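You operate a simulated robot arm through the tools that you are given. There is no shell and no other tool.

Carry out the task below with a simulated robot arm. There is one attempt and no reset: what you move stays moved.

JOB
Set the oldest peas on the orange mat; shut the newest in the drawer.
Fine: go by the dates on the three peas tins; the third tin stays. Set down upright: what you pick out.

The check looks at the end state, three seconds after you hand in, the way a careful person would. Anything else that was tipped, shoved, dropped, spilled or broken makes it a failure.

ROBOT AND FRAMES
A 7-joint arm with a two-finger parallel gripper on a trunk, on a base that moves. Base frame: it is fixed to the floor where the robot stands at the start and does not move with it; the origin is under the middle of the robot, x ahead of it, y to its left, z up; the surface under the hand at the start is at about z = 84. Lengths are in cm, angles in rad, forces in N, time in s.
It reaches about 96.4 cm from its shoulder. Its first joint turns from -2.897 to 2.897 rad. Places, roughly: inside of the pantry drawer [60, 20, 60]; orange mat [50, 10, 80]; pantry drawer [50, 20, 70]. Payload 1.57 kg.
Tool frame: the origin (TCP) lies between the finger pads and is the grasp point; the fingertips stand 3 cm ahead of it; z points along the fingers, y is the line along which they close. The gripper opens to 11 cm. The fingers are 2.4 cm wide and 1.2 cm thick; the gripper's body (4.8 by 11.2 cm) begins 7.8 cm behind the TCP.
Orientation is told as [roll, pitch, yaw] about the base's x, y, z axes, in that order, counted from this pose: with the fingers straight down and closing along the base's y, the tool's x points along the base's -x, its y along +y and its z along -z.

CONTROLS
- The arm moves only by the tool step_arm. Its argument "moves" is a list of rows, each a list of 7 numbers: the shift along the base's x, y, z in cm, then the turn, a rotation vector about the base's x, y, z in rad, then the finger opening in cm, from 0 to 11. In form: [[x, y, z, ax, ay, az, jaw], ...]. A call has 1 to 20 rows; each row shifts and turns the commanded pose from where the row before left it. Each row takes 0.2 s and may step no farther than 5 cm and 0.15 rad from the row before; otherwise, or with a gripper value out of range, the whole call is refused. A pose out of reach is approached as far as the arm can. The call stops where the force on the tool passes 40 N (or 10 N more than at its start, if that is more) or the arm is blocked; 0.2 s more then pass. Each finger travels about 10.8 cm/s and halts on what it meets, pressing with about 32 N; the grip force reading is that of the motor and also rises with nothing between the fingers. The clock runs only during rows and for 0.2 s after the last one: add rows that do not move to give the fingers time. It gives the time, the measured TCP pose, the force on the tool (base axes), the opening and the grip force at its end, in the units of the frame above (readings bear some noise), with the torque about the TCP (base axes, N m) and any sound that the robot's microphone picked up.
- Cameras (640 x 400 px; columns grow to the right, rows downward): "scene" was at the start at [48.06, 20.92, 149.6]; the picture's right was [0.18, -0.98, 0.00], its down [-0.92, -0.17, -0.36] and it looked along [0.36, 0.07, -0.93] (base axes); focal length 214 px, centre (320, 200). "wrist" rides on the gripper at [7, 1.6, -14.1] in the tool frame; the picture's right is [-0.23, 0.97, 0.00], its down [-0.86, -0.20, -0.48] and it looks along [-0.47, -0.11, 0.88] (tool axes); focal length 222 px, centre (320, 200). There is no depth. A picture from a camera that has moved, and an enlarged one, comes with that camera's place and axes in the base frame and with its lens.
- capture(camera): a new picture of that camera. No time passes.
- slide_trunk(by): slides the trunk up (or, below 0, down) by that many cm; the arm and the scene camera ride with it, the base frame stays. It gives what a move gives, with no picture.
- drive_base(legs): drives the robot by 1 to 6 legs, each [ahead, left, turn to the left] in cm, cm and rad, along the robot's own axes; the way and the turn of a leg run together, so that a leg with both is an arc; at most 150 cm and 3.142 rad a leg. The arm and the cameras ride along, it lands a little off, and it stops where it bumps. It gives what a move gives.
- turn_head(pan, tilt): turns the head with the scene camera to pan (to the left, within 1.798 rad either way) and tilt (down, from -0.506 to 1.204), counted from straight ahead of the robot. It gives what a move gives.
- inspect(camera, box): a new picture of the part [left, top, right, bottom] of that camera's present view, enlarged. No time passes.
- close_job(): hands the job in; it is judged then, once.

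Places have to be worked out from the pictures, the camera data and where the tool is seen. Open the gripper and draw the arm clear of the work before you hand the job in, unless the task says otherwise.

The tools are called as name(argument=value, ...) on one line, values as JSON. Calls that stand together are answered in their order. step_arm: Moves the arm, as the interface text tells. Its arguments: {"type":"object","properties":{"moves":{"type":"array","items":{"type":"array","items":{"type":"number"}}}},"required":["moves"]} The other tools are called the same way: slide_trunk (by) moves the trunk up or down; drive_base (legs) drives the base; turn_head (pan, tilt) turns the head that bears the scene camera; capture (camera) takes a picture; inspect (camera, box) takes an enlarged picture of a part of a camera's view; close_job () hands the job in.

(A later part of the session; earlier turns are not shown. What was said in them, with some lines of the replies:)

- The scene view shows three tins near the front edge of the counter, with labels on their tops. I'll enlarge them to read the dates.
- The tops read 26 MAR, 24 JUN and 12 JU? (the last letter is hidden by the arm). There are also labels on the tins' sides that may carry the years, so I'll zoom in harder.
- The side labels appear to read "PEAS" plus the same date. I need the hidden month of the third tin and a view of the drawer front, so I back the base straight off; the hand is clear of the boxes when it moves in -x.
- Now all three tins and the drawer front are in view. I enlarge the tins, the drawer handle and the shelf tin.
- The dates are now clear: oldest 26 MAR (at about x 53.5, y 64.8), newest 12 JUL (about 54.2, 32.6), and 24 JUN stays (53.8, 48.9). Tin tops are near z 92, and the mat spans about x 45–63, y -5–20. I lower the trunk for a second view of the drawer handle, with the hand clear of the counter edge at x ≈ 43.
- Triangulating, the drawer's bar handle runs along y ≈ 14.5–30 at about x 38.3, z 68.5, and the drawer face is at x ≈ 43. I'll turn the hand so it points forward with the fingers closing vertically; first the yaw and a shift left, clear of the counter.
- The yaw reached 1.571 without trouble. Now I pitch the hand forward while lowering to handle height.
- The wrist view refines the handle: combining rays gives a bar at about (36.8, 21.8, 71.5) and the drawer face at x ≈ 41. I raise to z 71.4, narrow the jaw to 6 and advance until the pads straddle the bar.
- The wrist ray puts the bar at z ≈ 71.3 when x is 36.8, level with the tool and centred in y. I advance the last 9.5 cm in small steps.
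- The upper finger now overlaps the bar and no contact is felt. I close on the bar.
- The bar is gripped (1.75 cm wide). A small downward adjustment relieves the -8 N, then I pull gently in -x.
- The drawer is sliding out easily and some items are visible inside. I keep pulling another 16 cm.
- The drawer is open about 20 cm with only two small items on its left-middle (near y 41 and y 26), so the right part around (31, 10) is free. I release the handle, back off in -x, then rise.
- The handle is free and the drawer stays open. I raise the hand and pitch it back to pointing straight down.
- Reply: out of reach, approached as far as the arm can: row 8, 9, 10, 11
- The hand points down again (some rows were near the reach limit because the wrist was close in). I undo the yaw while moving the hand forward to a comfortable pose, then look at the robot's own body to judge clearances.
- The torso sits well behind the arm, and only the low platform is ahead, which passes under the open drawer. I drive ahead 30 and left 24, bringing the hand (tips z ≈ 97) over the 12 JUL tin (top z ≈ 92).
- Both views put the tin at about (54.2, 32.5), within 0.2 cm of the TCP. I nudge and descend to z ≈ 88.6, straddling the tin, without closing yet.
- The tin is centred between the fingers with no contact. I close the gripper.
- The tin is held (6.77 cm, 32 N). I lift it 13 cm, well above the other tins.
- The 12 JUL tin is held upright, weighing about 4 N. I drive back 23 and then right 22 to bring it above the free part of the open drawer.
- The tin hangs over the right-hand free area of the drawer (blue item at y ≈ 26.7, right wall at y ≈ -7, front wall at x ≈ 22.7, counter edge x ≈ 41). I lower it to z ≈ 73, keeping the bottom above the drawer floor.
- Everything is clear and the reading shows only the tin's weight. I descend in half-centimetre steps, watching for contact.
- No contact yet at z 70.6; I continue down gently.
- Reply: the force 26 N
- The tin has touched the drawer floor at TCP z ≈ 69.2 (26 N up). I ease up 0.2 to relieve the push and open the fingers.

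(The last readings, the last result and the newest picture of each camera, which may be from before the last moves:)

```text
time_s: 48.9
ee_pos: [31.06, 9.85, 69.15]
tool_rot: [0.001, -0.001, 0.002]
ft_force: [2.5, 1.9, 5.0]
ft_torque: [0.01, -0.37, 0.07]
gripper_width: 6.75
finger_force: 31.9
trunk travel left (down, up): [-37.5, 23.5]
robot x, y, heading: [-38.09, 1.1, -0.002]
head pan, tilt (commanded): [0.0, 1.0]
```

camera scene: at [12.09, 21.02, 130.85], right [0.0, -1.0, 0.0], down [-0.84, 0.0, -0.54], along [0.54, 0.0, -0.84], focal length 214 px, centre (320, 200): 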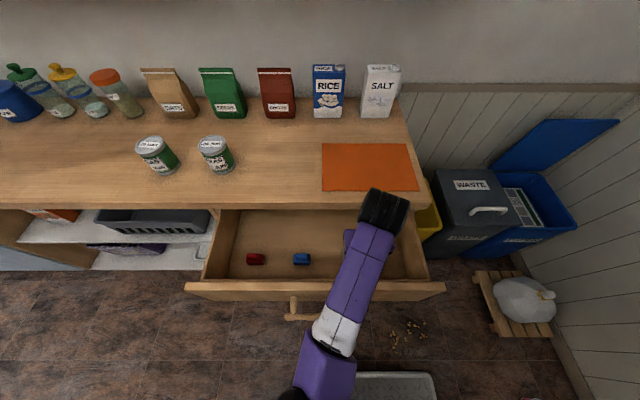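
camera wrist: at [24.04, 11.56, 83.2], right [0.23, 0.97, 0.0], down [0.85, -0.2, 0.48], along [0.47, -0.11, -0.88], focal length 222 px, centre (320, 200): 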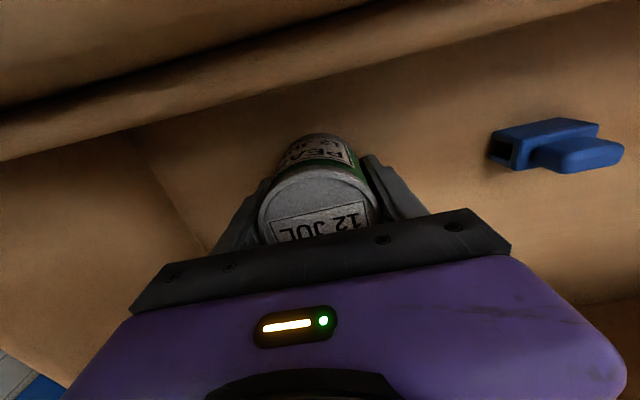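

The push is down to about 5 N, so the tin rests on the floor. I open the fingers.

step_arm(moves=[[0, 0, 0, 0, 0, 0, 7.5], [0, 0, 0, 0, 0, 0, 9], [0, 0, 0, 0, 0, 0, 11], [0, 0, 0, 0, 0, 0, 11]])

capture(camera="wrist")

```text
time_s: 49.9
ee_pos: [31.08, 9.91, 69.14]
tool_rot: [0.0, 0.001, 0.0]
ft_force: [0.9, -0.4, -0.9]
ft_torque: [0.0, 0.02, 0.01]
gripper_width: 11.0
finger_force: 0.1
trunk travel left (down, up): [-37.5, 23.5]
robot x, y, heading: [-37.54, 0.98, 0.0]
head pan, tilt (commanded): [0.0, 1.0]
```

```text
taken
camera wrist: at [24.06, 11.53, 83.27], right [0.23, 0.97, 0.0], down [0.86, -0.2, 0.48], along [0.47, -0.11, -0.88], focal length 222 px, centre (320, 200)
```

wrist: 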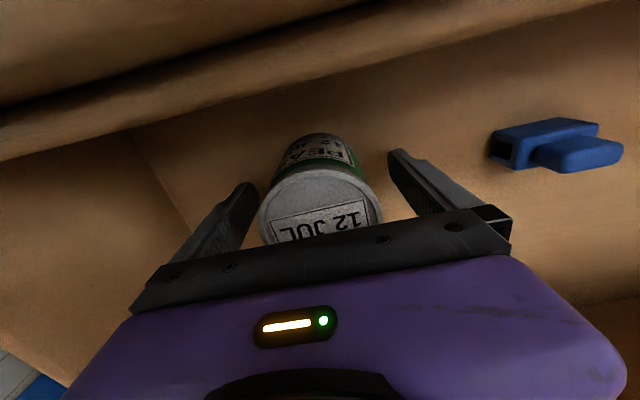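

The tin stands upright and free in the drawer. I raise the hand straight up, slowly at first.

step_arm(moves=[[0, 0, 1, 0, 0, 0, 11], [0, 0, 2, 0, 0, 0, 11], [0, 0, 3, 0, 0, 0, 11], [0, 0, 3, 0, 0, 0, 11], [0, 0, 4, 0, 0, 0, 11], [0, 0, 4, 0, 0, 0, 11], [0, 0, 4, 0, 0, 0, 11], [0, 0, 4, 0, 0, 0, 11], [0, 0, 4, 0, 0, 0, 11], [0, 0, 3, 0, 0, 0, 11], [0, 0, 0, 0, 0, 0, 11]])

capture(camera="wrist")

capture(camera="scene")

```text
time_s: 52.3
ee_pos: [30.99, 9.67, 101.21]
tool_rot: [0.0, 0.0, 0.001]
ft_force: [0.3, -0.5, 0.4]
ft_torque: [-0.02, 0.01, 0.0]
gripper_width: 11.01
finger_force: 0.1
trunk travel left (down, up): [-37.5, 23.5]
robot x, y, heading: [-37.37, 0.94, -0.001]
head pan, tilt (commanded): [0.0, 1.0]
```

```text
taken
camera wrist: at [24.06, 11.46, 115.3], right [0.23, 0.97, 0.0], down [0.86, -0.2, 0.48], along [0.47, -0.11, -0.88], focal length 222 px, centre (320, 200)
```

wrist: 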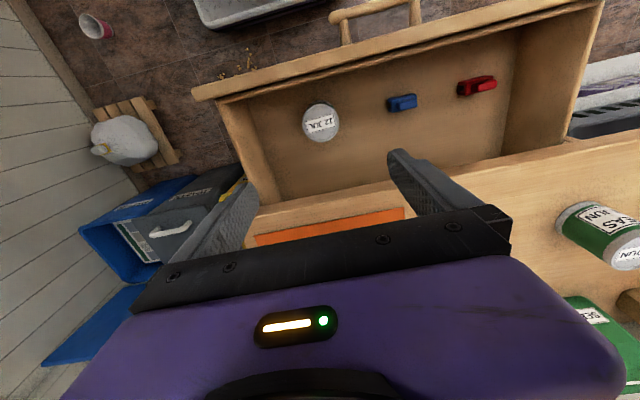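

```text
taken
camera scene: at [12.08, 21.02, 130.85], right [0.0, -1.0, 0.0], down [-0.84, 0.0, -0.54], along [0.54, 0.0, -0.84], focal length 214 px, centre (320, 200)
```

scene: 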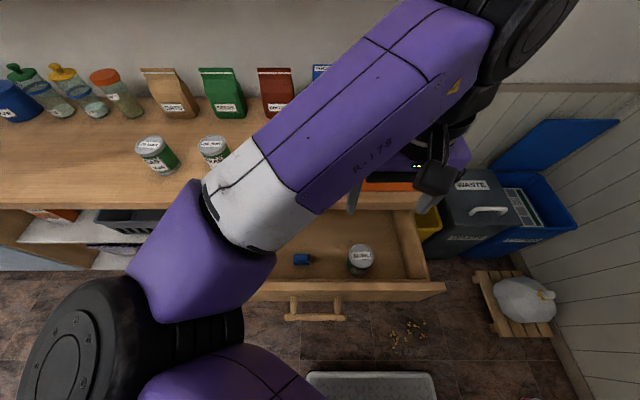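

The tin stands upright in the drawer. Next I close the drawer by pushing its handle bar with closed fingers: I drive back 13 and left 12 so the bar's middle is straight ahead of a comfortable arm range.

drive_base(legs=[[-13, 0, 0], [0, 12, 0]])

step_arm(moves=[[-2.5, 0, 0, 0, 0, 0, 6], [-2.5, 0, 0, 0, 0, 0, 0], [-2.5, 0, 0, 0, 0, 0, 0], [0, 0, 0, 0, 0, 0, 0], [0, 0, 0, 0, 0, 0, 0]])

capture(camera="wrist")

capture(camera="scene")

```text
time_s: 54.5
ee_pos: [17.99, 22.02, 101.27]
tool_rot: [0.0, 0.0, -0.002]
ft_force: [-0.2, -0.2, 0.5]
ft_torque: [0.0, 0.01, 0.0]
gripper_width: 11.01
finger_force: 0.0
trunk travel left (down, up): [-37.5, 23.5]
robot x, y, heading: [-50.52, 13.38, -0.001]
head pan, tilt (commanded): [0.0, 1.0]
```

```text
time_s: 55.7
ee_pos: [10.5, 21.76, 101.28]
tool_rot: [0.001, -0.002, -0.002]
ft_force: [-0.4, -0.2, -0.2]
ft_torque: [0.0, 0.01, 0.06]
gripper_width: 0.0
finger_force: 21.5
trunk travel left (down, up): [-37.5, 23.5]
robot x, y, heading: [-50.61, 13.51, -0.008]
head pan, tilt (commanded): [0.0, 1.0]
```

```text
taken
camera wrist: at [3.52, 23.44, 115.28], right [0.23, 0.97, 0.0], down [0.86, -0.2, 0.48], along [0.47, -0.11, -0.88], focal length 222 px, centre (320, 200)
```

wrist: 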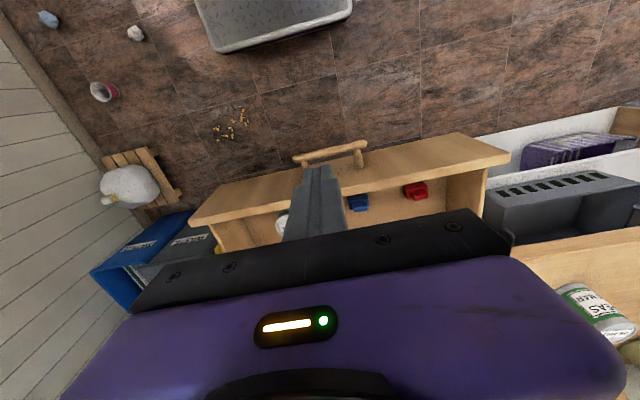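

```text
taken
camera scene: at [-0.92, 33.13, 130.85], right [0.0, -1.0, 0.0], down [-0.84, 0.0, -0.54], along [0.54, 0.0, -0.84], focal length 214 px, centre (320, 200)
```

scene: 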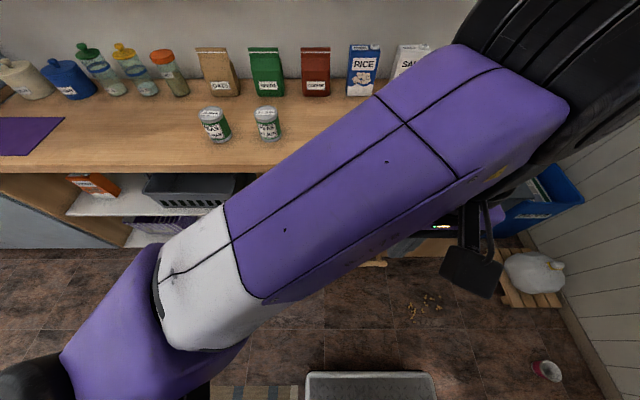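

The bar's middle is at about (17.1, 22.5) and the closed fingers are 5 cm in front of it. I lower straight down to z ≈ 71.5.

step_arm(moves=[[0, 0, -4, 0, 0, 0, 0], [0, 0, -4, 0, 0, 0, 0], [0, 0, -4, 0, 0, 0, 0], [0, 0, -4, 0, 0, 0, 0], [0, 0, -4, 0, 0, 0, 0], [0, 0, -4, 0, 0, 0, 0], [0, 0, -3, 0, 0, 0, 0], [0, 0, -2.7, 0, 0, 0, 0], [0, 0, 0, 0, 0, 0, 0]])

capture(camera="wrist")

capture(camera="scene")

```text
time_s: 57.7
ee_pos: [10.56, 21.94, 71.58]
tool_rot: [-0.001, 0.0, -0.002]
ft_force: [0.4, 1.1, -0.4]
ft_torque: [0.01, 0.02, 0.0]
gripper_width: 0.01
finger_force: 21.0
trunk travel left (down, up): [-37.5, 23.5]
robot x, y, heading: [-50.39, 13.34, -0.001]
head pan, tilt (commanded): [0.0, 1.0]
```

```text
taken
camera wrist: at [3.5, 23.56, 85.56], right [0.23, 0.97, 0.0], down [0.85, -0.2, 0.48], along [0.47, -0.11, -0.88], focal length 222 px, centre (320, 200)
```

wrist: 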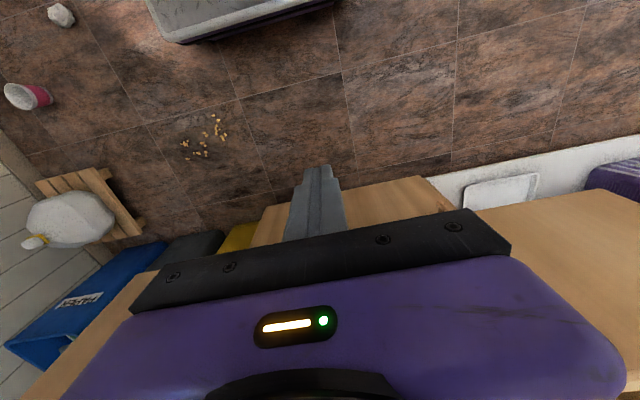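

```text
taken
camera scene: at [-0.92, 33.12, 130.86], right [0.0, -1.0, 0.0], down [-0.84, 0.0, -0.54], along [0.54, 0.0, -0.84], focal length 214 px, centre (320, 200)
```

scene: 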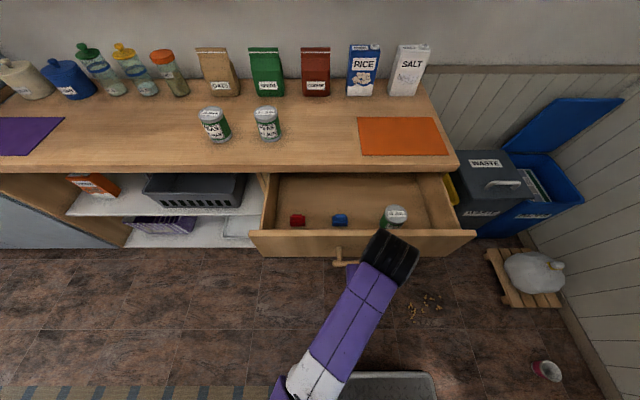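

Fingers are down in front of the bar and the tin stands fine in the drawer. I move forward slowly to make contact with the bar and begin pushing.

step_arm(moves=[[1.5, 0, 0, 0, 0, 0, 0], [1.5, 0, 0, 0, 0, 0, 0], [0.5, 0, 0, 0, 0, 0, 0], [0.4, 0, 0, 0, 0, 0, 0], [0.4, 0, 0, 0, 0, 0, 0], [0.4, 0, 0, 0, 0, 0, 0], [0.5, 0, 0, 0, 0, 0, 0], [0.5, 0, 0, 0, 0, 0, 0], [0.6, 0, 0, 0, 0, 0, 0], [0.6, 0, 0, 0, 0, 0, 0], [0.6, 0, 0, 0, 0, 0, 0]])

capture(camera="scene")

```text
time_s: 60.1
ee_pos: [17.97, 21.87, 71.53]
tool_rot: [-0.001, 0.001, -0.001]
ft_force: [-1.9, -0.8, 0.2]
ft_torque: [-0.03, 0.01, 0.01]
gripper_width: 0.0
finger_force: 21.4
trunk travel left (down, up): [-37.5, 23.5]
robot x, y, heading: [-50.44, 13.51, -0.007]
head pan, tilt (commanded): [0.0, 1.0]
```

```text
taken
camera scene: at [-0.93, 33.13, 130.85], right [0.0, -1.0, 0.0], down [-0.84, 0.0, -0.54], along [0.54, 0.0, -0.84], focal length 214 px, centre (320, 200)
```

scene: 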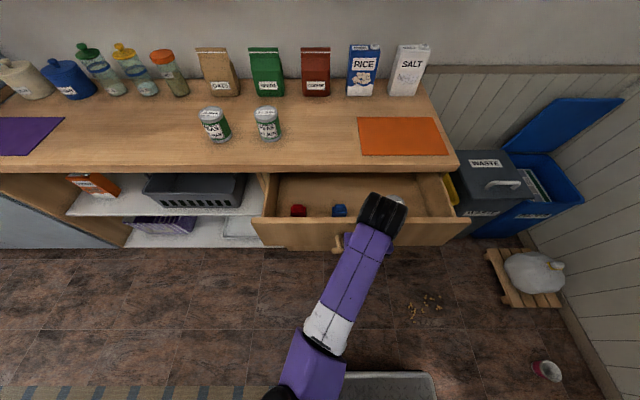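

The drawer is moving in with about 2 N. I keep pushing at a gentle 5 cm/s for 13 cm.

step_arm(moves=[[0.8, 0, 0, 0, 0, 0, 0], [1, 0, 0, 0, 0, 0, 0], [1, 0, 0, 0, 0, 0, 0], [1, 0, 0, 0, 0, 0, 0], [1, 0, 0, 0, 0, 0, 0], [1, 0, 0, 0, 0, 0, 0], [1, 0, 0, 0, 0, 0, 0], [1, 0, 0, 0, 0, 0, 0], [1, 0, 0, 0, 0, 0, 0], [1, 0, 0, 0, 0, 0, 0], [1, 0, 0, 0, 0, 0, 0], [1, 0, 0, 0, 0, 0, 0], [0.6, 0, 0, 0, 0, 0, 0], [0.4, 0, 0, 0, 0, 0, 0]])

capture(camera="scene")

capture(camera="wrist")

```text
time_s: 63.1
ee_pos: [30.82, 21.73, 71.55]
tool_rot: [-0.001, 0.001, 0.001]
ft_force: [-2.4, 1.0, 0.3]
ft_torque: [-0.02, 0.02, -0.01]
gripper_width: 0.0
finger_force: 21.1
trunk travel left (down, up): [-37.5, 23.5]
robot x, y, heading: [-50.65, 13.62, 0.001]
head pan, tilt (commanded): [0.0, 1.0]
```

```text
taken
camera scene: at [-0.92, 33.13, 130.86], right [0.0, -1.0, 0.0], down [-0.84, 0.0, -0.54], along [0.54, 0.0, -0.84], focal length 214 px, centre (320, 200)
```

scene: 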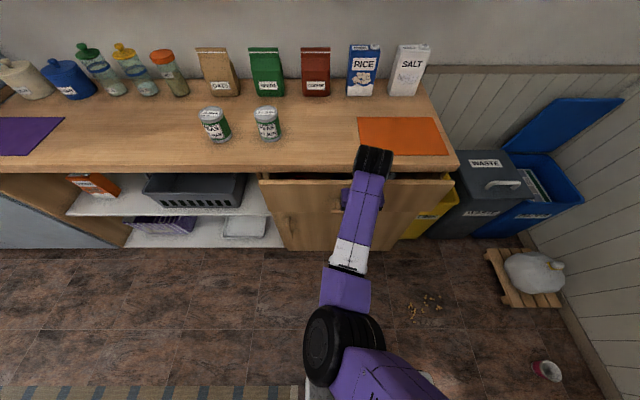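

```text
taken
camera wrist: at [23.86, 23.56, 85.58], right [0.23, 0.97, 0.0], down [0.85, -0.2, 0.48], along [0.47, -0.11, -0.88], focal length 222 px, centre (320, 200)
```

wrist: 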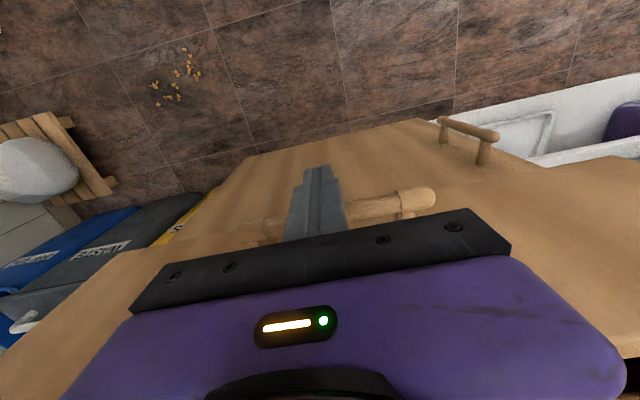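

Only about 4 cm remain. I push on in small steps; the force should rise when the drawer is shut.

step_arm(moves=[[0.5, 0, 0, 0, 0, 0, 0], [0.5, 0, 0, 0, 0, 0, 0], [0.5, 0, 0, 0, 0, 0, 0], [0.5, 0, 0, 0, 0, 0, 0], [0.4, 0, 0, 0, 0, 0, 0], [0.3, 0, 0, 0, 0, 0, 0], [0.3, 0, 0, 0, 0, 0, 0]])

inspect(camera="scene", box=[240, 140, 480, 290])

```text
time_s: 64.7
ee_pos: [33.92, 21.82, 71.41]
tool_rot: [-0.001, 0.0, -0.002]
ft_force: [-2.8, 0.2, 0.1]
ft_torque: [0.0, 0.05, 0.02]
gripper_width: 0.03
finger_force: 21.1
trunk travel left (down, up): [-37.5, 23.5]
robot x, y, heading: [-50.57, 12.95, 0.001]
head pan, tilt (commanded): [0.0, 1.0]
```

```text
2.67 times, centred on (360, 215) of scene
camera zoom: at [-0.92, 33.13, 130.86], right [0.0, -1.0, 0.0], down [-0.84, 0.0, -0.54], along [0.54, 0.0, -0.84], focal length 572 px, centre (213, 160)
```

zoom: 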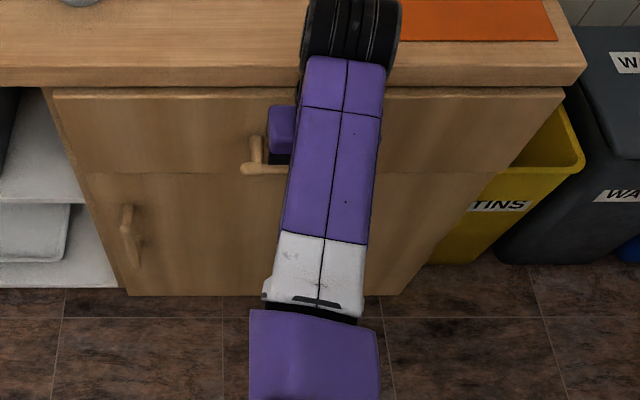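

Almost shut and still moving freely at about 3 N. I continue with 0.2–0.3 cm steps until it stops.

step_arm(moves=[[0.3, 0, 0, 0, 0, 0, 0], [0.3, 0, 0, 0, 0, 0, 0], [0.3, 0, 0, 0, 0, 0, 0], [0.2, 0, 0, 0, 0, 0, 0], [0.2, 0, 0, 0, 0, 0, 0]])

```text
time_s: 65.9
ee_pos: [34.96, 21.9, 71.45]
tool_rot: [0.001, 0.009, 0.001]
ft_force: [-27.3, -0.2, 9.7]
ft_torque: [0.19, -0.1, 0.0]
gripper_width: 0.01
finger_force: 20.8
trunk travel left (down, up): [-37.5, 23.5]
robot x, y, heading: [-50.67, 13.27, -0.001]
head pan, tilt (commanded): [0.0, 1.0]
```

The force jumped to 27 N at x ≈ 34.95, right where the shut position was predicted. I back the hand away 10 cm and check the drawer front.

step_arm(moves=[[-0.5, 0, 0, 0, 0, 0, 0], [-1.5, 0, 0, 0, 0, 0, 0], [-3, 0, 0, 0, 0, 0, 0], [-3, 0, 0, 0, 0, 0, 0], [-3, 0, 0, 0, 0, 0, 0], [-3, 0, 0, 0, 0, 0, 0], [-3, 0, 0, 0, 0, 0, 0], [0, 0, 0, 0, 0, 0, 0]])

capture(camera="scene")

inspect(camera="scene", box=[240, 140, 480, 290])

capture(camera="wrist")

```text
time_s: 67.7
ee_pos: [18.04, 21.89, 71.47]
tool_rot: [0.001, 0.001, -0.002]
ft_force: [0.3, 0.1, -0.7]
ft_torque: [-0.01, 0.0, 0.0]
gripper_width: 0.0
finger_force: 21.3
trunk travel left (down, up): [-37.5, 23.5]
robot x, y, heading: [-50.28, 13.49, 0.005]
head pan, tilt (commanded): [0.0, 1.0]
```

```text
taken
camera scene: at [-0.92, 33.12, 130.85], right [0.0, -1.0, 0.0], down [-0.84, 0.0, -0.54], along [0.54, 0.0, -0.84], focal length 214 px, centre (320, 200)
```

scene: 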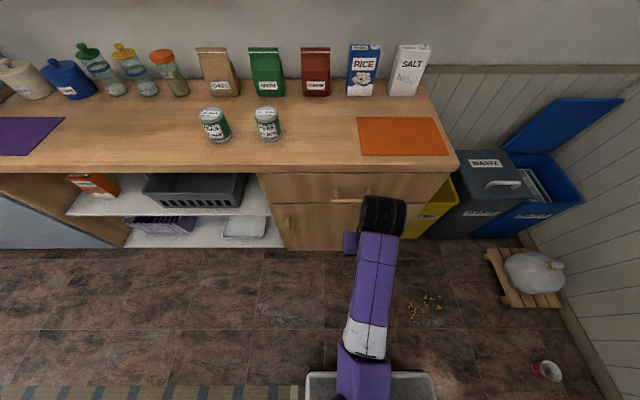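

```text
2.67 times, centred on (360, 215) of scene
camera zoom: at [-0.92, 33.12, 130.85], right [0.0, -1.0, 0.0], down [-0.84, 0.0, -0.54], along [0.54, 0.0, -0.84], focal length 572 px, centre (213, 160)
```

zoom: 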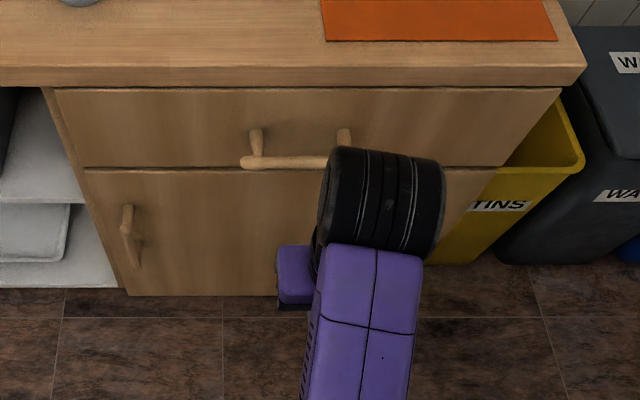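

```text
taken
camera wrist: at [11.15, 23.49, 85.49], right [0.23, 0.97, 0.0], down [0.85, -0.2, 0.48], along [0.47, -0.11, -0.88], focal length 222 px, centre (320, 200)
```

wrist: 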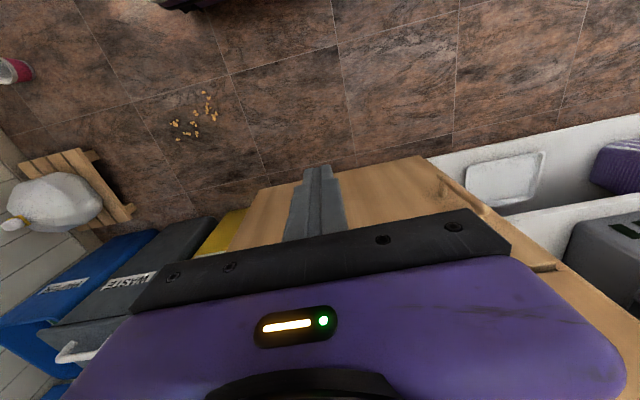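

The drawer is shut flush, with the tin inside. Now for the 26 MAR tin: I raise the hand to z ≈ 102 with the jaw open, then drive left 43 and ahead 35.5 to bring it over that tin.

step_arm(moves=[[0, 0, 3, 0, 0, 0, 0], [0, 0, 4, 0, 0, 0, 4], [0, 0, 4, 0, 0, 0, 8], [0, 0, 4, 0, 0, 0, 11], [0, 0, 4, 0, 0, 0, 11], [0, 0, 4, 0, 0, 0, 11], [0, 0, 4, 0, 0, 0, 11], [0, 0, 3.5, 0, 0, 0, 11], [0, 0, 0, 0, 0, 0, 11]])

drive_base(legs=[[0, 42.9, 0], [35.4, 0, 0]])

capture(camera="wrist")

capture(camera="scene")

```text
time_s: 69.7
ee_pos: [18.22, 21.97, 102.02]
tool_rot: [-0.001, 0.002, -0.001]
ft_force: [-0.5, 0.0, 0.0]
ft_torque: [-0.01, -0.02, -0.02]
gripper_width: 11.0
finger_force: 0.0
trunk travel left (down, up): [-37.5, 23.5]
robot x, y, heading: [-50.59, 13.2, -0.007]
head pan, tilt (commanded): [0.0, 1.0]
```

```text
time_s: 74.2
ee_pos: [53.18, 65.87, 102.03]
tool_rot: [0.0, -0.001, 0.005]
ft_force: [-0.1, -0.2, 0.0]
ft_torque: [-0.01, -0.02, 0.0]
gripper_width: 10.99
finger_force: 0.0
trunk travel left (down, up): [-37.5, 23.5]
robot x, y, heading: [-15.54, 56.76, 0.004]
head pan, tilt (commanded): [0.0, 1.0]
```

```text
taken
camera wrist: at [46.3, 67.43, 116.08], right [0.22, 0.98, 0.0], down [0.86, -0.19, 0.48], along [0.47, -0.11, -0.88], focal length 222 px, centre (320, 200)
```

wrist: 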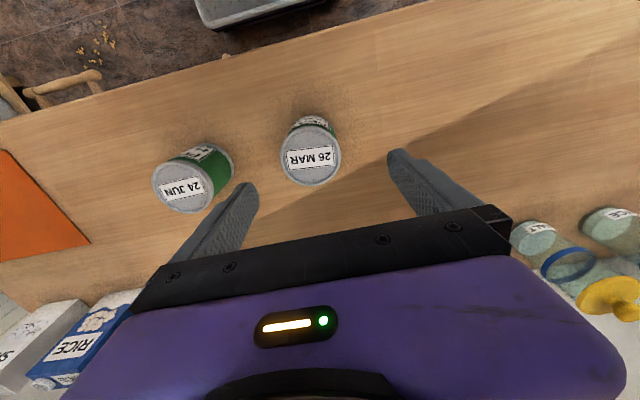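

```text
taken
camera scene: at [34.13, 76.89, 130.85], right [0.01, -1.0, 0.0], down [-0.84, 0.0, -0.54], along [0.54, 0.0, -0.84], focal length 214 px, centre (320, 200)
```

scene: 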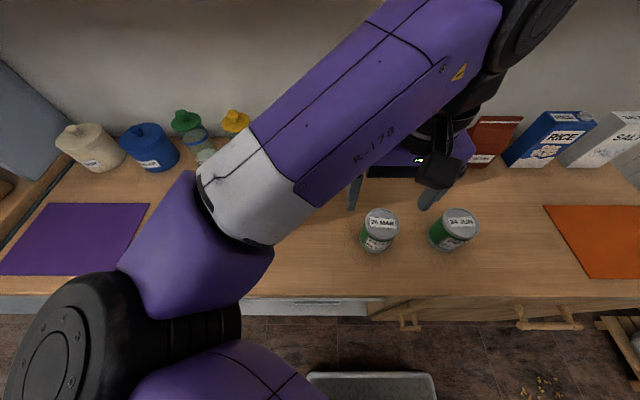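

The 26 MAR tin is at about (53.7, 64.6), so I shift +0.5, -1.27 and descend around it; the nearer finger stays over 5 cm from the 24 JUN tin.

step_arm(moves=[[0.5, -1.27, 0, 0, 0, 0, 11], [0, 0, -3, 0, 0, 0, 11], [0, 0, -3, 0, 0, 0, 11], [0, 0, -1, 0, 0, 0, 11], [0, 0, 0, 0, 0, 0, 11]])

capture(camera="wrist")

```text
time_s: 75.4
ee_pos: [53.9, 64.47, 94.96]
tool_rot: [0.0, 0.0, 0.006]
ft_force: [-0.3, 0.2, 0.1]
ft_torque: [0.01, -0.01, -0.04]
gripper_width: 11.0
finger_force: 0.0
trunk travel left (down, up): [-37.5, 23.5]
robot x, y, heading: [-15.11, 56.49, 0.008]
head pan, tilt (commanded): [0.0, 1.0]
```

```text
taken
camera wrist: at [46.78, 66.17, 109.11], right [0.22, 0.98, 0.0], down [0.86, -0.19, 0.48], along [0.47, -0.11, -0.88], focal length 222 px, centre (320, 200)
```

wrist: 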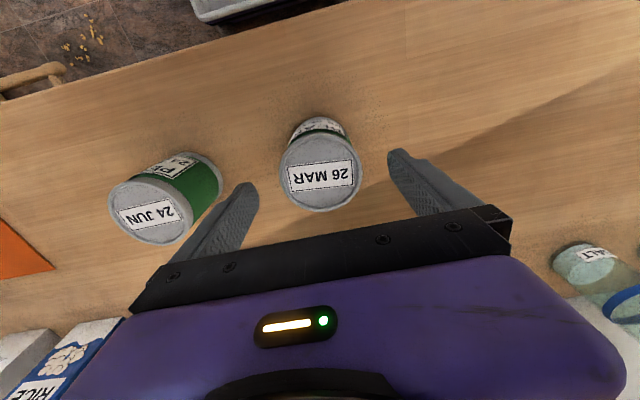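

Alignment is good (tin at y ≈ 64.6, x ≈ 53.5). I shift -0.2 in x and go down to z ≈ 88.5.

step_arm(moves=[[-0.2, 0.1, -2, 0, 0, 0, 11], [0, 0, -2, 0, 0, 0, 11], [0, 0, -1.5, 0, 0, 0, 11], [0, 0, -1, 0, 0, 0, 11], [0, 0, 0, 0, 0, 0, 11]])

capture(camera="wrist")

capture(camera="scene")

```text
time_s: 76.6
ee_pos: [53.56, 64.58, 88.48]
tool_rot: [0.0, -0.001, 0.007]
ft_force: [0.1, -0.1, -0.5]
ft_torque: [-0.03, -0.02, 0.01]
gripper_width: 10.97
finger_force: 0.0
trunk travel left (down, up): [-37.5, 23.5]
robot x, y, heading: [-15.21, 57.09, 0.01]
head pan, tilt (commanded): [0.0, 1.0]
```

```text
taken
camera wrist: at [46.55, 66.23, 102.58], right [0.22, 0.98, 0.0], down [0.86, -0.19, 0.48], along [0.47, -0.11, -0.88], focal length 222 px, centre (320, 200)
```

wrist: 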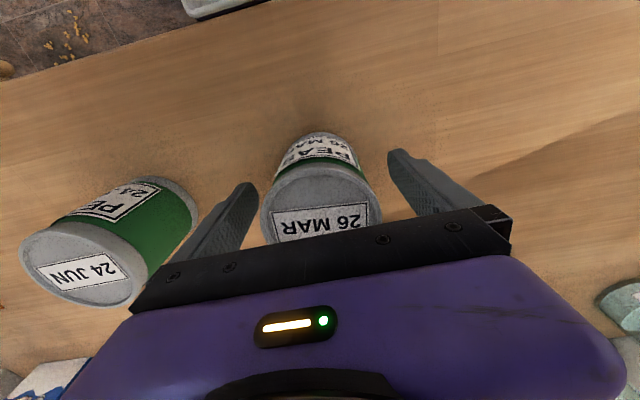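

```text
taken
camera scene: at [34.12, 76.89, 130.86], right [0.01, -1.0, 0.0], down [-0.84, 0.0, -0.54], along [0.54, 0.0, -0.84], focal length 214 px, centre (320, 200)
```

scene: 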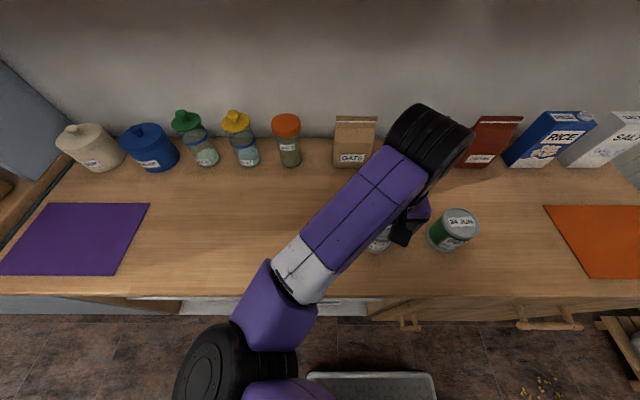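

The 26 MAR tin is centred between the fingers and 24 JUN is untouched. I close the gripper and lift a little.

step_arm(moves=[[0, 0, 0, 0, 0, 0, 8], [0, 0, 0, 0, 0, 0, 6], [0, 0, 0, 0, 0, 0, 4], [0, 0, 0, 0, 0, 0, 4], [0, 0, 0, 0, 0, 0, 4]])

```text
time_s: 77.8
ee_pos: [53.64, 64.69, 88.61]
tool_rot: [-0.002, 0.0, 0.005]
ft_force: [-0.2, 0.6, 0.7]
ft_torque: [-0.01, 0.04, -0.01]
gripper_width: 6.72
finger_force: 31.9
trunk travel left (down, up): [-37.5, 23.5]
robot x, y, heading: [-15.54, 56.29, 0.006]
head pan, tilt (commanded): [0.0, 1.0]
```

Gripped at 6.72 cm. I lift straight up 14 cm.

step_arm(moves=[[0, 0, 1, 0, 0, 0, 4], [0, 0, 2, 0, 0, 0, 4], [0, 0, 3, 0, 0, 0, 4], [0, 0, 3, 0, 0, 0, 4], [0, 0, 3, 0, 0, 0, 4], [0, 0, 2, 0, 0, 0, 4], [0, 0, 0, 0, 0, 0, 4]])

capture(camera="wrist")

```text
time_s: 79.4
ee_pos: [53.49, 64.65, 102.5]
tool_rot: [0.001, 0.001, 0.005]
ft_force: [0.8, 0.4, -4.5]
ft_torque: [0.03, 0.04, -0.02]
gripper_width: 6.71
finger_force: 31.8
trunk travel left (down, up): [-37.5, 23.5]
robot x, y, heading: [-15.3, 56.53, 0.004]
head pan, tilt (commanded): [0.0, 1.0]
```

```text
taken
camera wrist: at [46.57, 66.29, 116.57], right [0.22, 0.98, 0.0], down [0.86, -0.19, 0.48], along [0.47, -0.11, -0.88], focal length 222 px, centre (320, 200)
```

wrist: 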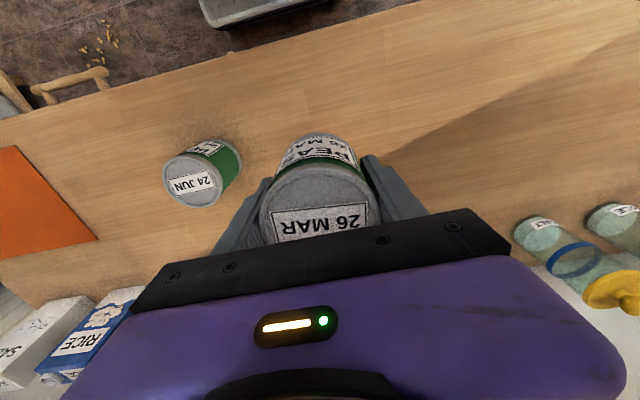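

The 26 MAR tin is held. I drive back, right 57, and ahead again, so it passes in front of the 24 JUN tin and ends above the mat centre (≈ 54, 7.4).

drive_base(legs=[[-22, 0, 0], [0, -57, 0], [22, 0, 0]])

capture(camera="wrist")

capture(camera="scene")

```text
time_s: 85.2
ee_pos: [53.92, 7.75, 102.58]
tool_rot: [0.0, 0.001, 0.01]
ft_force: [-0.3, -0.3, -4.2]
ft_torque: [0.01, -0.05, -0.02]
gripper_width: 6.73
finger_force: 32.0
trunk travel left (down, up): [-37.5, 23.5]
robot x, y, heading: [-15.09, -0.49, 0.006]
head pan, tilt (commanded): [0.0, 1.0]
```

```text
taken
camera wrist: at [46.86, 9.28, 116.55], right [0.22, 0.98, 0.0], down [0.86, -0.19, 0.48], along [0.47, -0.1, -0.88], focal length 222 px, centre (320, 200)
```

wrist: 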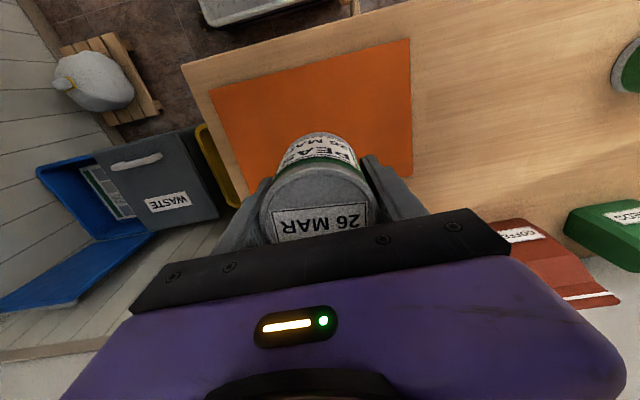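

```text
taken
camera scene: at [34.4, 19.84, 130.85], right [0.01, -1.0, 0.0], down [-0.84, -0.01, -0.54], along [0.54, 0.0, -0.84], focal length 214 px, centre (320, 200)
```

scene: 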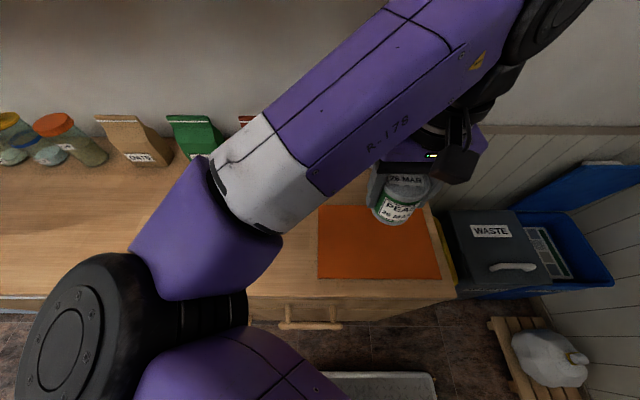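

The tin hangs over the mat centre at (53.9, 7.7) with nothing near. I lower to z ≈ 90.

step_arm(moves=[[0, 0, -3, 0, 0, 0, 4], [0, 0, -3, 0, 0, 0, 4], [0, 0, -3, 0, 0, 0, 4], [0, 0, -2, 0, 0, 0, 4], [0, 0, -1, 0, 0, 0, 4], [0, 0, -0.5, 0, 0, 0, 4], [0, 0, 0, 0, 0, 0, 4]])

capture(camera="scene")

```text
time_s: 86.8
ee_pos: [53.65, 7.5, 89.87]
tool_rot: [0.0, -0.002, 0.011]
ft_force: [0.4, 0.5, -3.9]
ft_torque: [-0.01, 0.01, 0.02]
gripper_width: 6.71
finger_force: 31.3
trunk travel left (down, up): [-37.5, 23.5]
robot x, y, heading: [-14.7, -0.19, 0.011]
head pan, tilt (commanded): [0.0, 1.0]
```

```text
taken
camera scene: at [34.4, 19.84, 130.85], right [0.01, -1.0, 0.0], down [-0.84, -0.01, -0.54], along [0.54, 0.0, -0.84], focal length 214 px, centre (320, 200)
```

scene: 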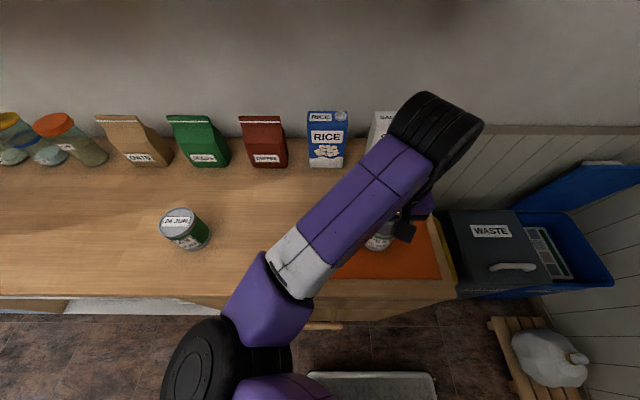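

I'm at z 89.9 with only the tin's weight felt; contact is expected around 88.7. I descend in small steps.

step_arm(moves=[[0, 0, -0.4, 0, 0, 0, 4], [0, 0, -0.3, 0, 0, 0, 4], [0, 0, -0.2, 0, 0, 0, 4]])

```text
time_s: 87.6
ee_pos: [53.81, 7.82, 89.1]
tool_rot: [0.0, -0.001, 0.009]
ft_force: [-0.2, -0.4, -4.0]
ft_torque: [-0.01, -0.01, 0.04]
gripper_width: 6.72
finger_force: 31.7
trunk travel left (down, up): [-37.5, 23.5]
robot x, y, heading: [-15.07, -0.34, 0.01]
head pan, tilt (commanded): [0.0, 1.0]
```

step_arm(moves=[[0, 0, -0.2, 0, 0, 0, 4], [0, 0, -0.2, 0, 0, 0, 4]])

```text
time_s: 88.2
ee_pos: [53.81, 7.73, 88.83]
tool_rot: [0.001, -0.001, 0.008]
ft_force: [-1.4, -1.6, 22.6]
ft_torque: [0.1, 0.42, 0.2]
gripper_width: 6.74
finger_force: 32.1
trunk travel left (down, up): [-37.5, 23.5]
robot x, y, heading: [-14.84, -0.55, 0.012]
head pan, tilt (commanded): [0.0, 1.0]
```

Contact with the mat at z ≈ 88.8 (22 N). I ease up slightly and then open the fingers.

step_arm(moves=[[0, 0, 0.15, 0, 0, 0, 4], [0, 0, 0, 0, 0, 0, 4], [0, 0, 0, 0, 0, 0, 7.5], [0, 0, 0, 0, 0, 0, 9], [0, 0, 0, 0, 0, 0, 11], [0, 0, 0, 0, 0, 0, 11]])

capture(camera="wrist")

```text
time_s: 89.6
ee_pos: [53.89, 7.68, 88.89]
tool_rot: [0.0, 0.0, 0.008]
ft_force: [0.5, 0.2, -0.9]
ft_torque: [-0.04, 0.01, 0.02]
gripper_width: 11.0
finger_force: 0.0
trunk travel left (down, up): [-37.5, 23.5]
robot x, y, heading: [-14.79, -0.51, 0.004]
head pan, tilt (commanded): [0.0, 1.0]
```

```text
taken
camera wrist: at [46.85, 9.29, 102.91], right [0.22, 0.98, 0.0], down [0.86, -0.19, 0.48], along [0.47, -0.1, -0.88], focal length 222 px, centre (320, 200)
```

wrist: 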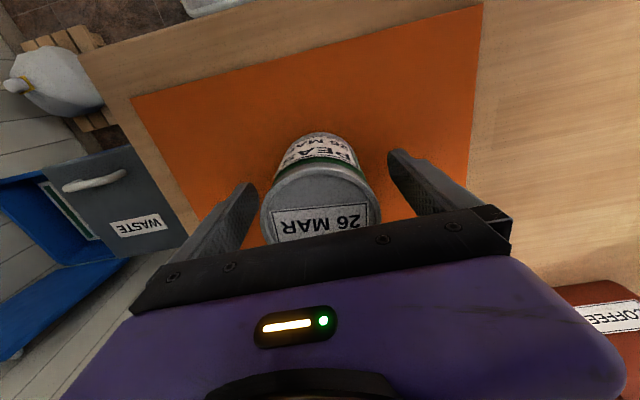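

The tin stands upright on the mat with the fingers clear on both sides. I raise the hand straight up, then drive back to clear the work.

step_arm(moves=[[0, 0, 1, 0, 0, 0, 11], [0, 0, 2, 0, 0, 0, 11], [0, 0, 3, 0, 0, 0, 11], [0, 0, 3, 0, 0, 0, 11], [0, 0, 3, 0, 0, 0, 11], [0, 0, 2, 0, 0, 0, 11], [0, 0, 0, 0, 0, 0, 11]])

drive_base(legs=[[-40, 0, 0]])

turn_head(pan=0.3, tilt=0.8)

capture(camera="scene")

capture(camera="wrist")

```text
time_s: 91.2
ee_pos: [53.89, 7.73, 102.88]
tool_rot: [0.0, 0.0, 0.01]
ft_force: [0.0, 0.4, -0.2]
ft_torque: [0.0, 0.0, 0.0]
gripper_width: 11.01
finger_force: 0.0
trunk travel left (down, up): [-37.5, 23.5]
robot x, y, heading: [-14.99, -0.55, 0.009]
head pan, tilt (commanded): [0.0, 1.0]
```

```text
time_s: 93.7
ee_pos: [14.38, 6.95, 103.03]
tool_rot: [0.001, 0.0, 0.003]
ft_force: [1.1, 0.6, 0.2]
ft_torque: [0.01, 0.01, 0.0]
gripper_width: 11.01
finger_force: 0.0
trunk travel left (down, up): [-37.5, 23.5]
robot x, y, heading: [-54.52, -0.43, 0.005]
head pan, tilt (commanded): [0.0, 1.0]
```

```text
time_s: 94.5
ee_pos: [14.33, 7.05, 102.83]
tool_rot: [0.0, 0.0, 0.004]
ft_force: [0.4, 0.2, 0.1]
ft_torque: [0.0, 0.0, -0.03]
gripper_width: 10.99
finger_force: 0.1
trunk travel left (down, up): [-37.5, 23.5]
robot x, y, heading: [-54.44, -0.26, 0.001]
head pan, tilt (commanded): [0.3, 0.799]
```

```text
taken
camera scene: at [-4.33, 21.72, 132.36], right [0.3, -0.95, 0.0], down [-0.68, -0.21, -0.7], along [0.67, 0.21, -0.72], focal length 214 px, centre (320, 200)
```

scene: 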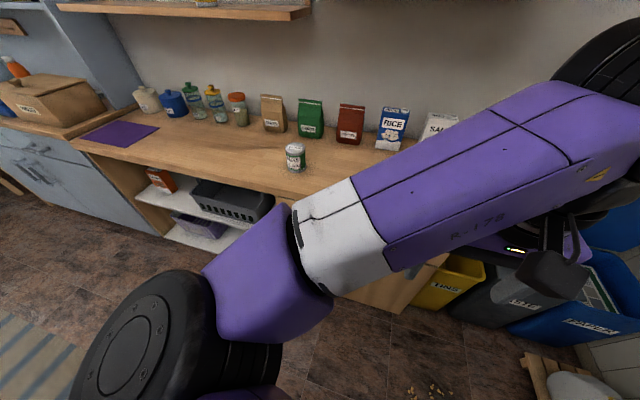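

```text
taken
camera wrist: at [7.38, 8.69, 116.94], right [0.22, 0.97, 0.0], down [0.86, -0.2, 0.48], along [0.47, -0.11, -0.88], focal length 222 px, centre (320, 200)
```

wrist: 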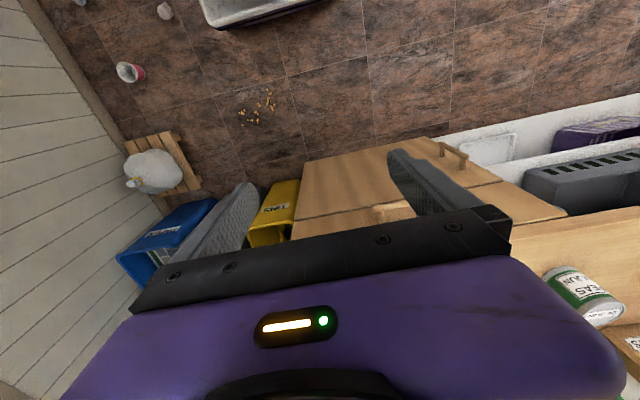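

The arm blocks the view of the mat, so I lower the hand in the open space ahead of the counter (x ≈ 14) and take a final look.

step_arm(moves=[[0, 0, -4, 0, 0, 0, 11], [0, 0, -4, 0, 0, 0, 11], [0, 0, -4, 0, 0, 0, 11], [0, 0, -4, 0, 0, 0, 11], [0, 0, -4, 0, 0, 0, 11], [0, 0, -4, 0, 0, 0, 11], [0, 0, -4, 0, 0, 0, 11], [0, 0, 0, 0, 0, 0, 11]])

turn_head(pan=0.0, tilt=0.8)

capture(camera="scene")

inspect(camera="scene", box=[220, 110, 460, 260])

```text
time_s: 96.3
ee_pos: [14.39, 7.07, 74.82]
tool_rot: [0.0, 0.0, 0.004]
ft_force: [-0.1, -0.1, 0.0]
ft_torque: [0.01, -0.02, -0.02]
gripper_width: 10.99
finger_force: 0.1
trunk travel left (down, up): [-37.5, 23.5]
robot x, y, heading: [-54.26, -0.82, 0.004]
head pan, tilt (commanded): [0.3, 0.799]
```

```text
time_s: 97.1
ee_pos: [14.31, 7.09, 74.83]
tool_rot: [0.002, 0.002, 0.005]
ft_force: [-0.2, 0.4, 0.2]
ft_torque: [0.03, -0.01, 0.02]
gripper_width: 11.02
finger_force: 0.1
trunk travel left (down, up): [-37.5, 23.5]
robot x, y, heading: [-54.66, -0.76, -0.0]
head pan, tilt (commanded): [0.0, 0.799]
```

```text
taken
camera scene: at [-3.96, 19.35, 132.37], right [0.0, -1.0, 0.0], down [-0.72, 0.0, -0.7], along [0.7, 0.0, -0.72], focal length 214 px, centre (320, 200)
```

scene: 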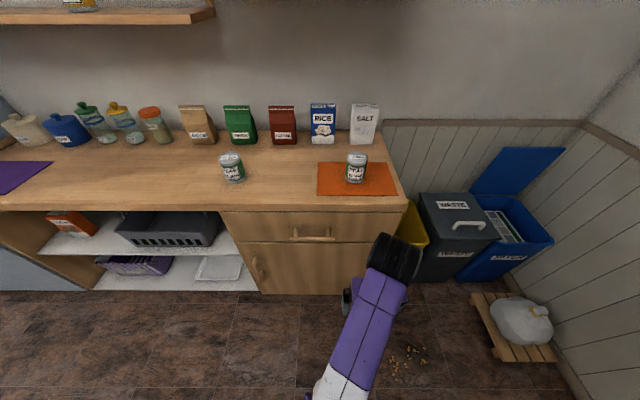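

```text
2.67 times, centred on (340, 185) of scene
camera zoom: at [-3.96, 19.35, 132.37], right [0.0, -1.0, 0.0], down [-0.72, 0.0, -0.7], along [0.7, 0.0, -0.72], focal length 572 px, centre (267, 240)
```

zoom: 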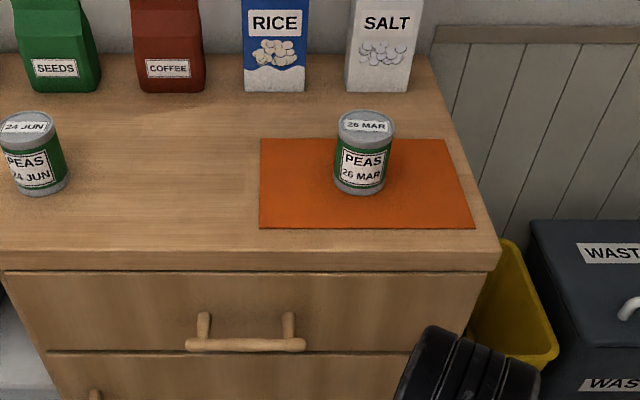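

The 26 MAR tin stands upright on the orange mat, 24 JUN is where it was, and the drawer is shut with the 12 JUL tin inside. The gripper is open and clear, so I hand the job in.

close_job()

```text
The job is handed in.
```

The job is done and handed in:

- **Oldest peas (26 MAR):** standing upright near the middle of the orange mat.
- **Newest peas (12 JUL):** set upright in the right-hand part of the pantry drawer. The drawer is shut flush. I pushed it closed slowly and didn't reopen it, so I last saw this tin upright partway through closing.
- **Third tin (24 JUN):** not touched; it is where it started.

In the last picture nothing else had been tipped or shoved, and the gripper was open and clear of the counter.
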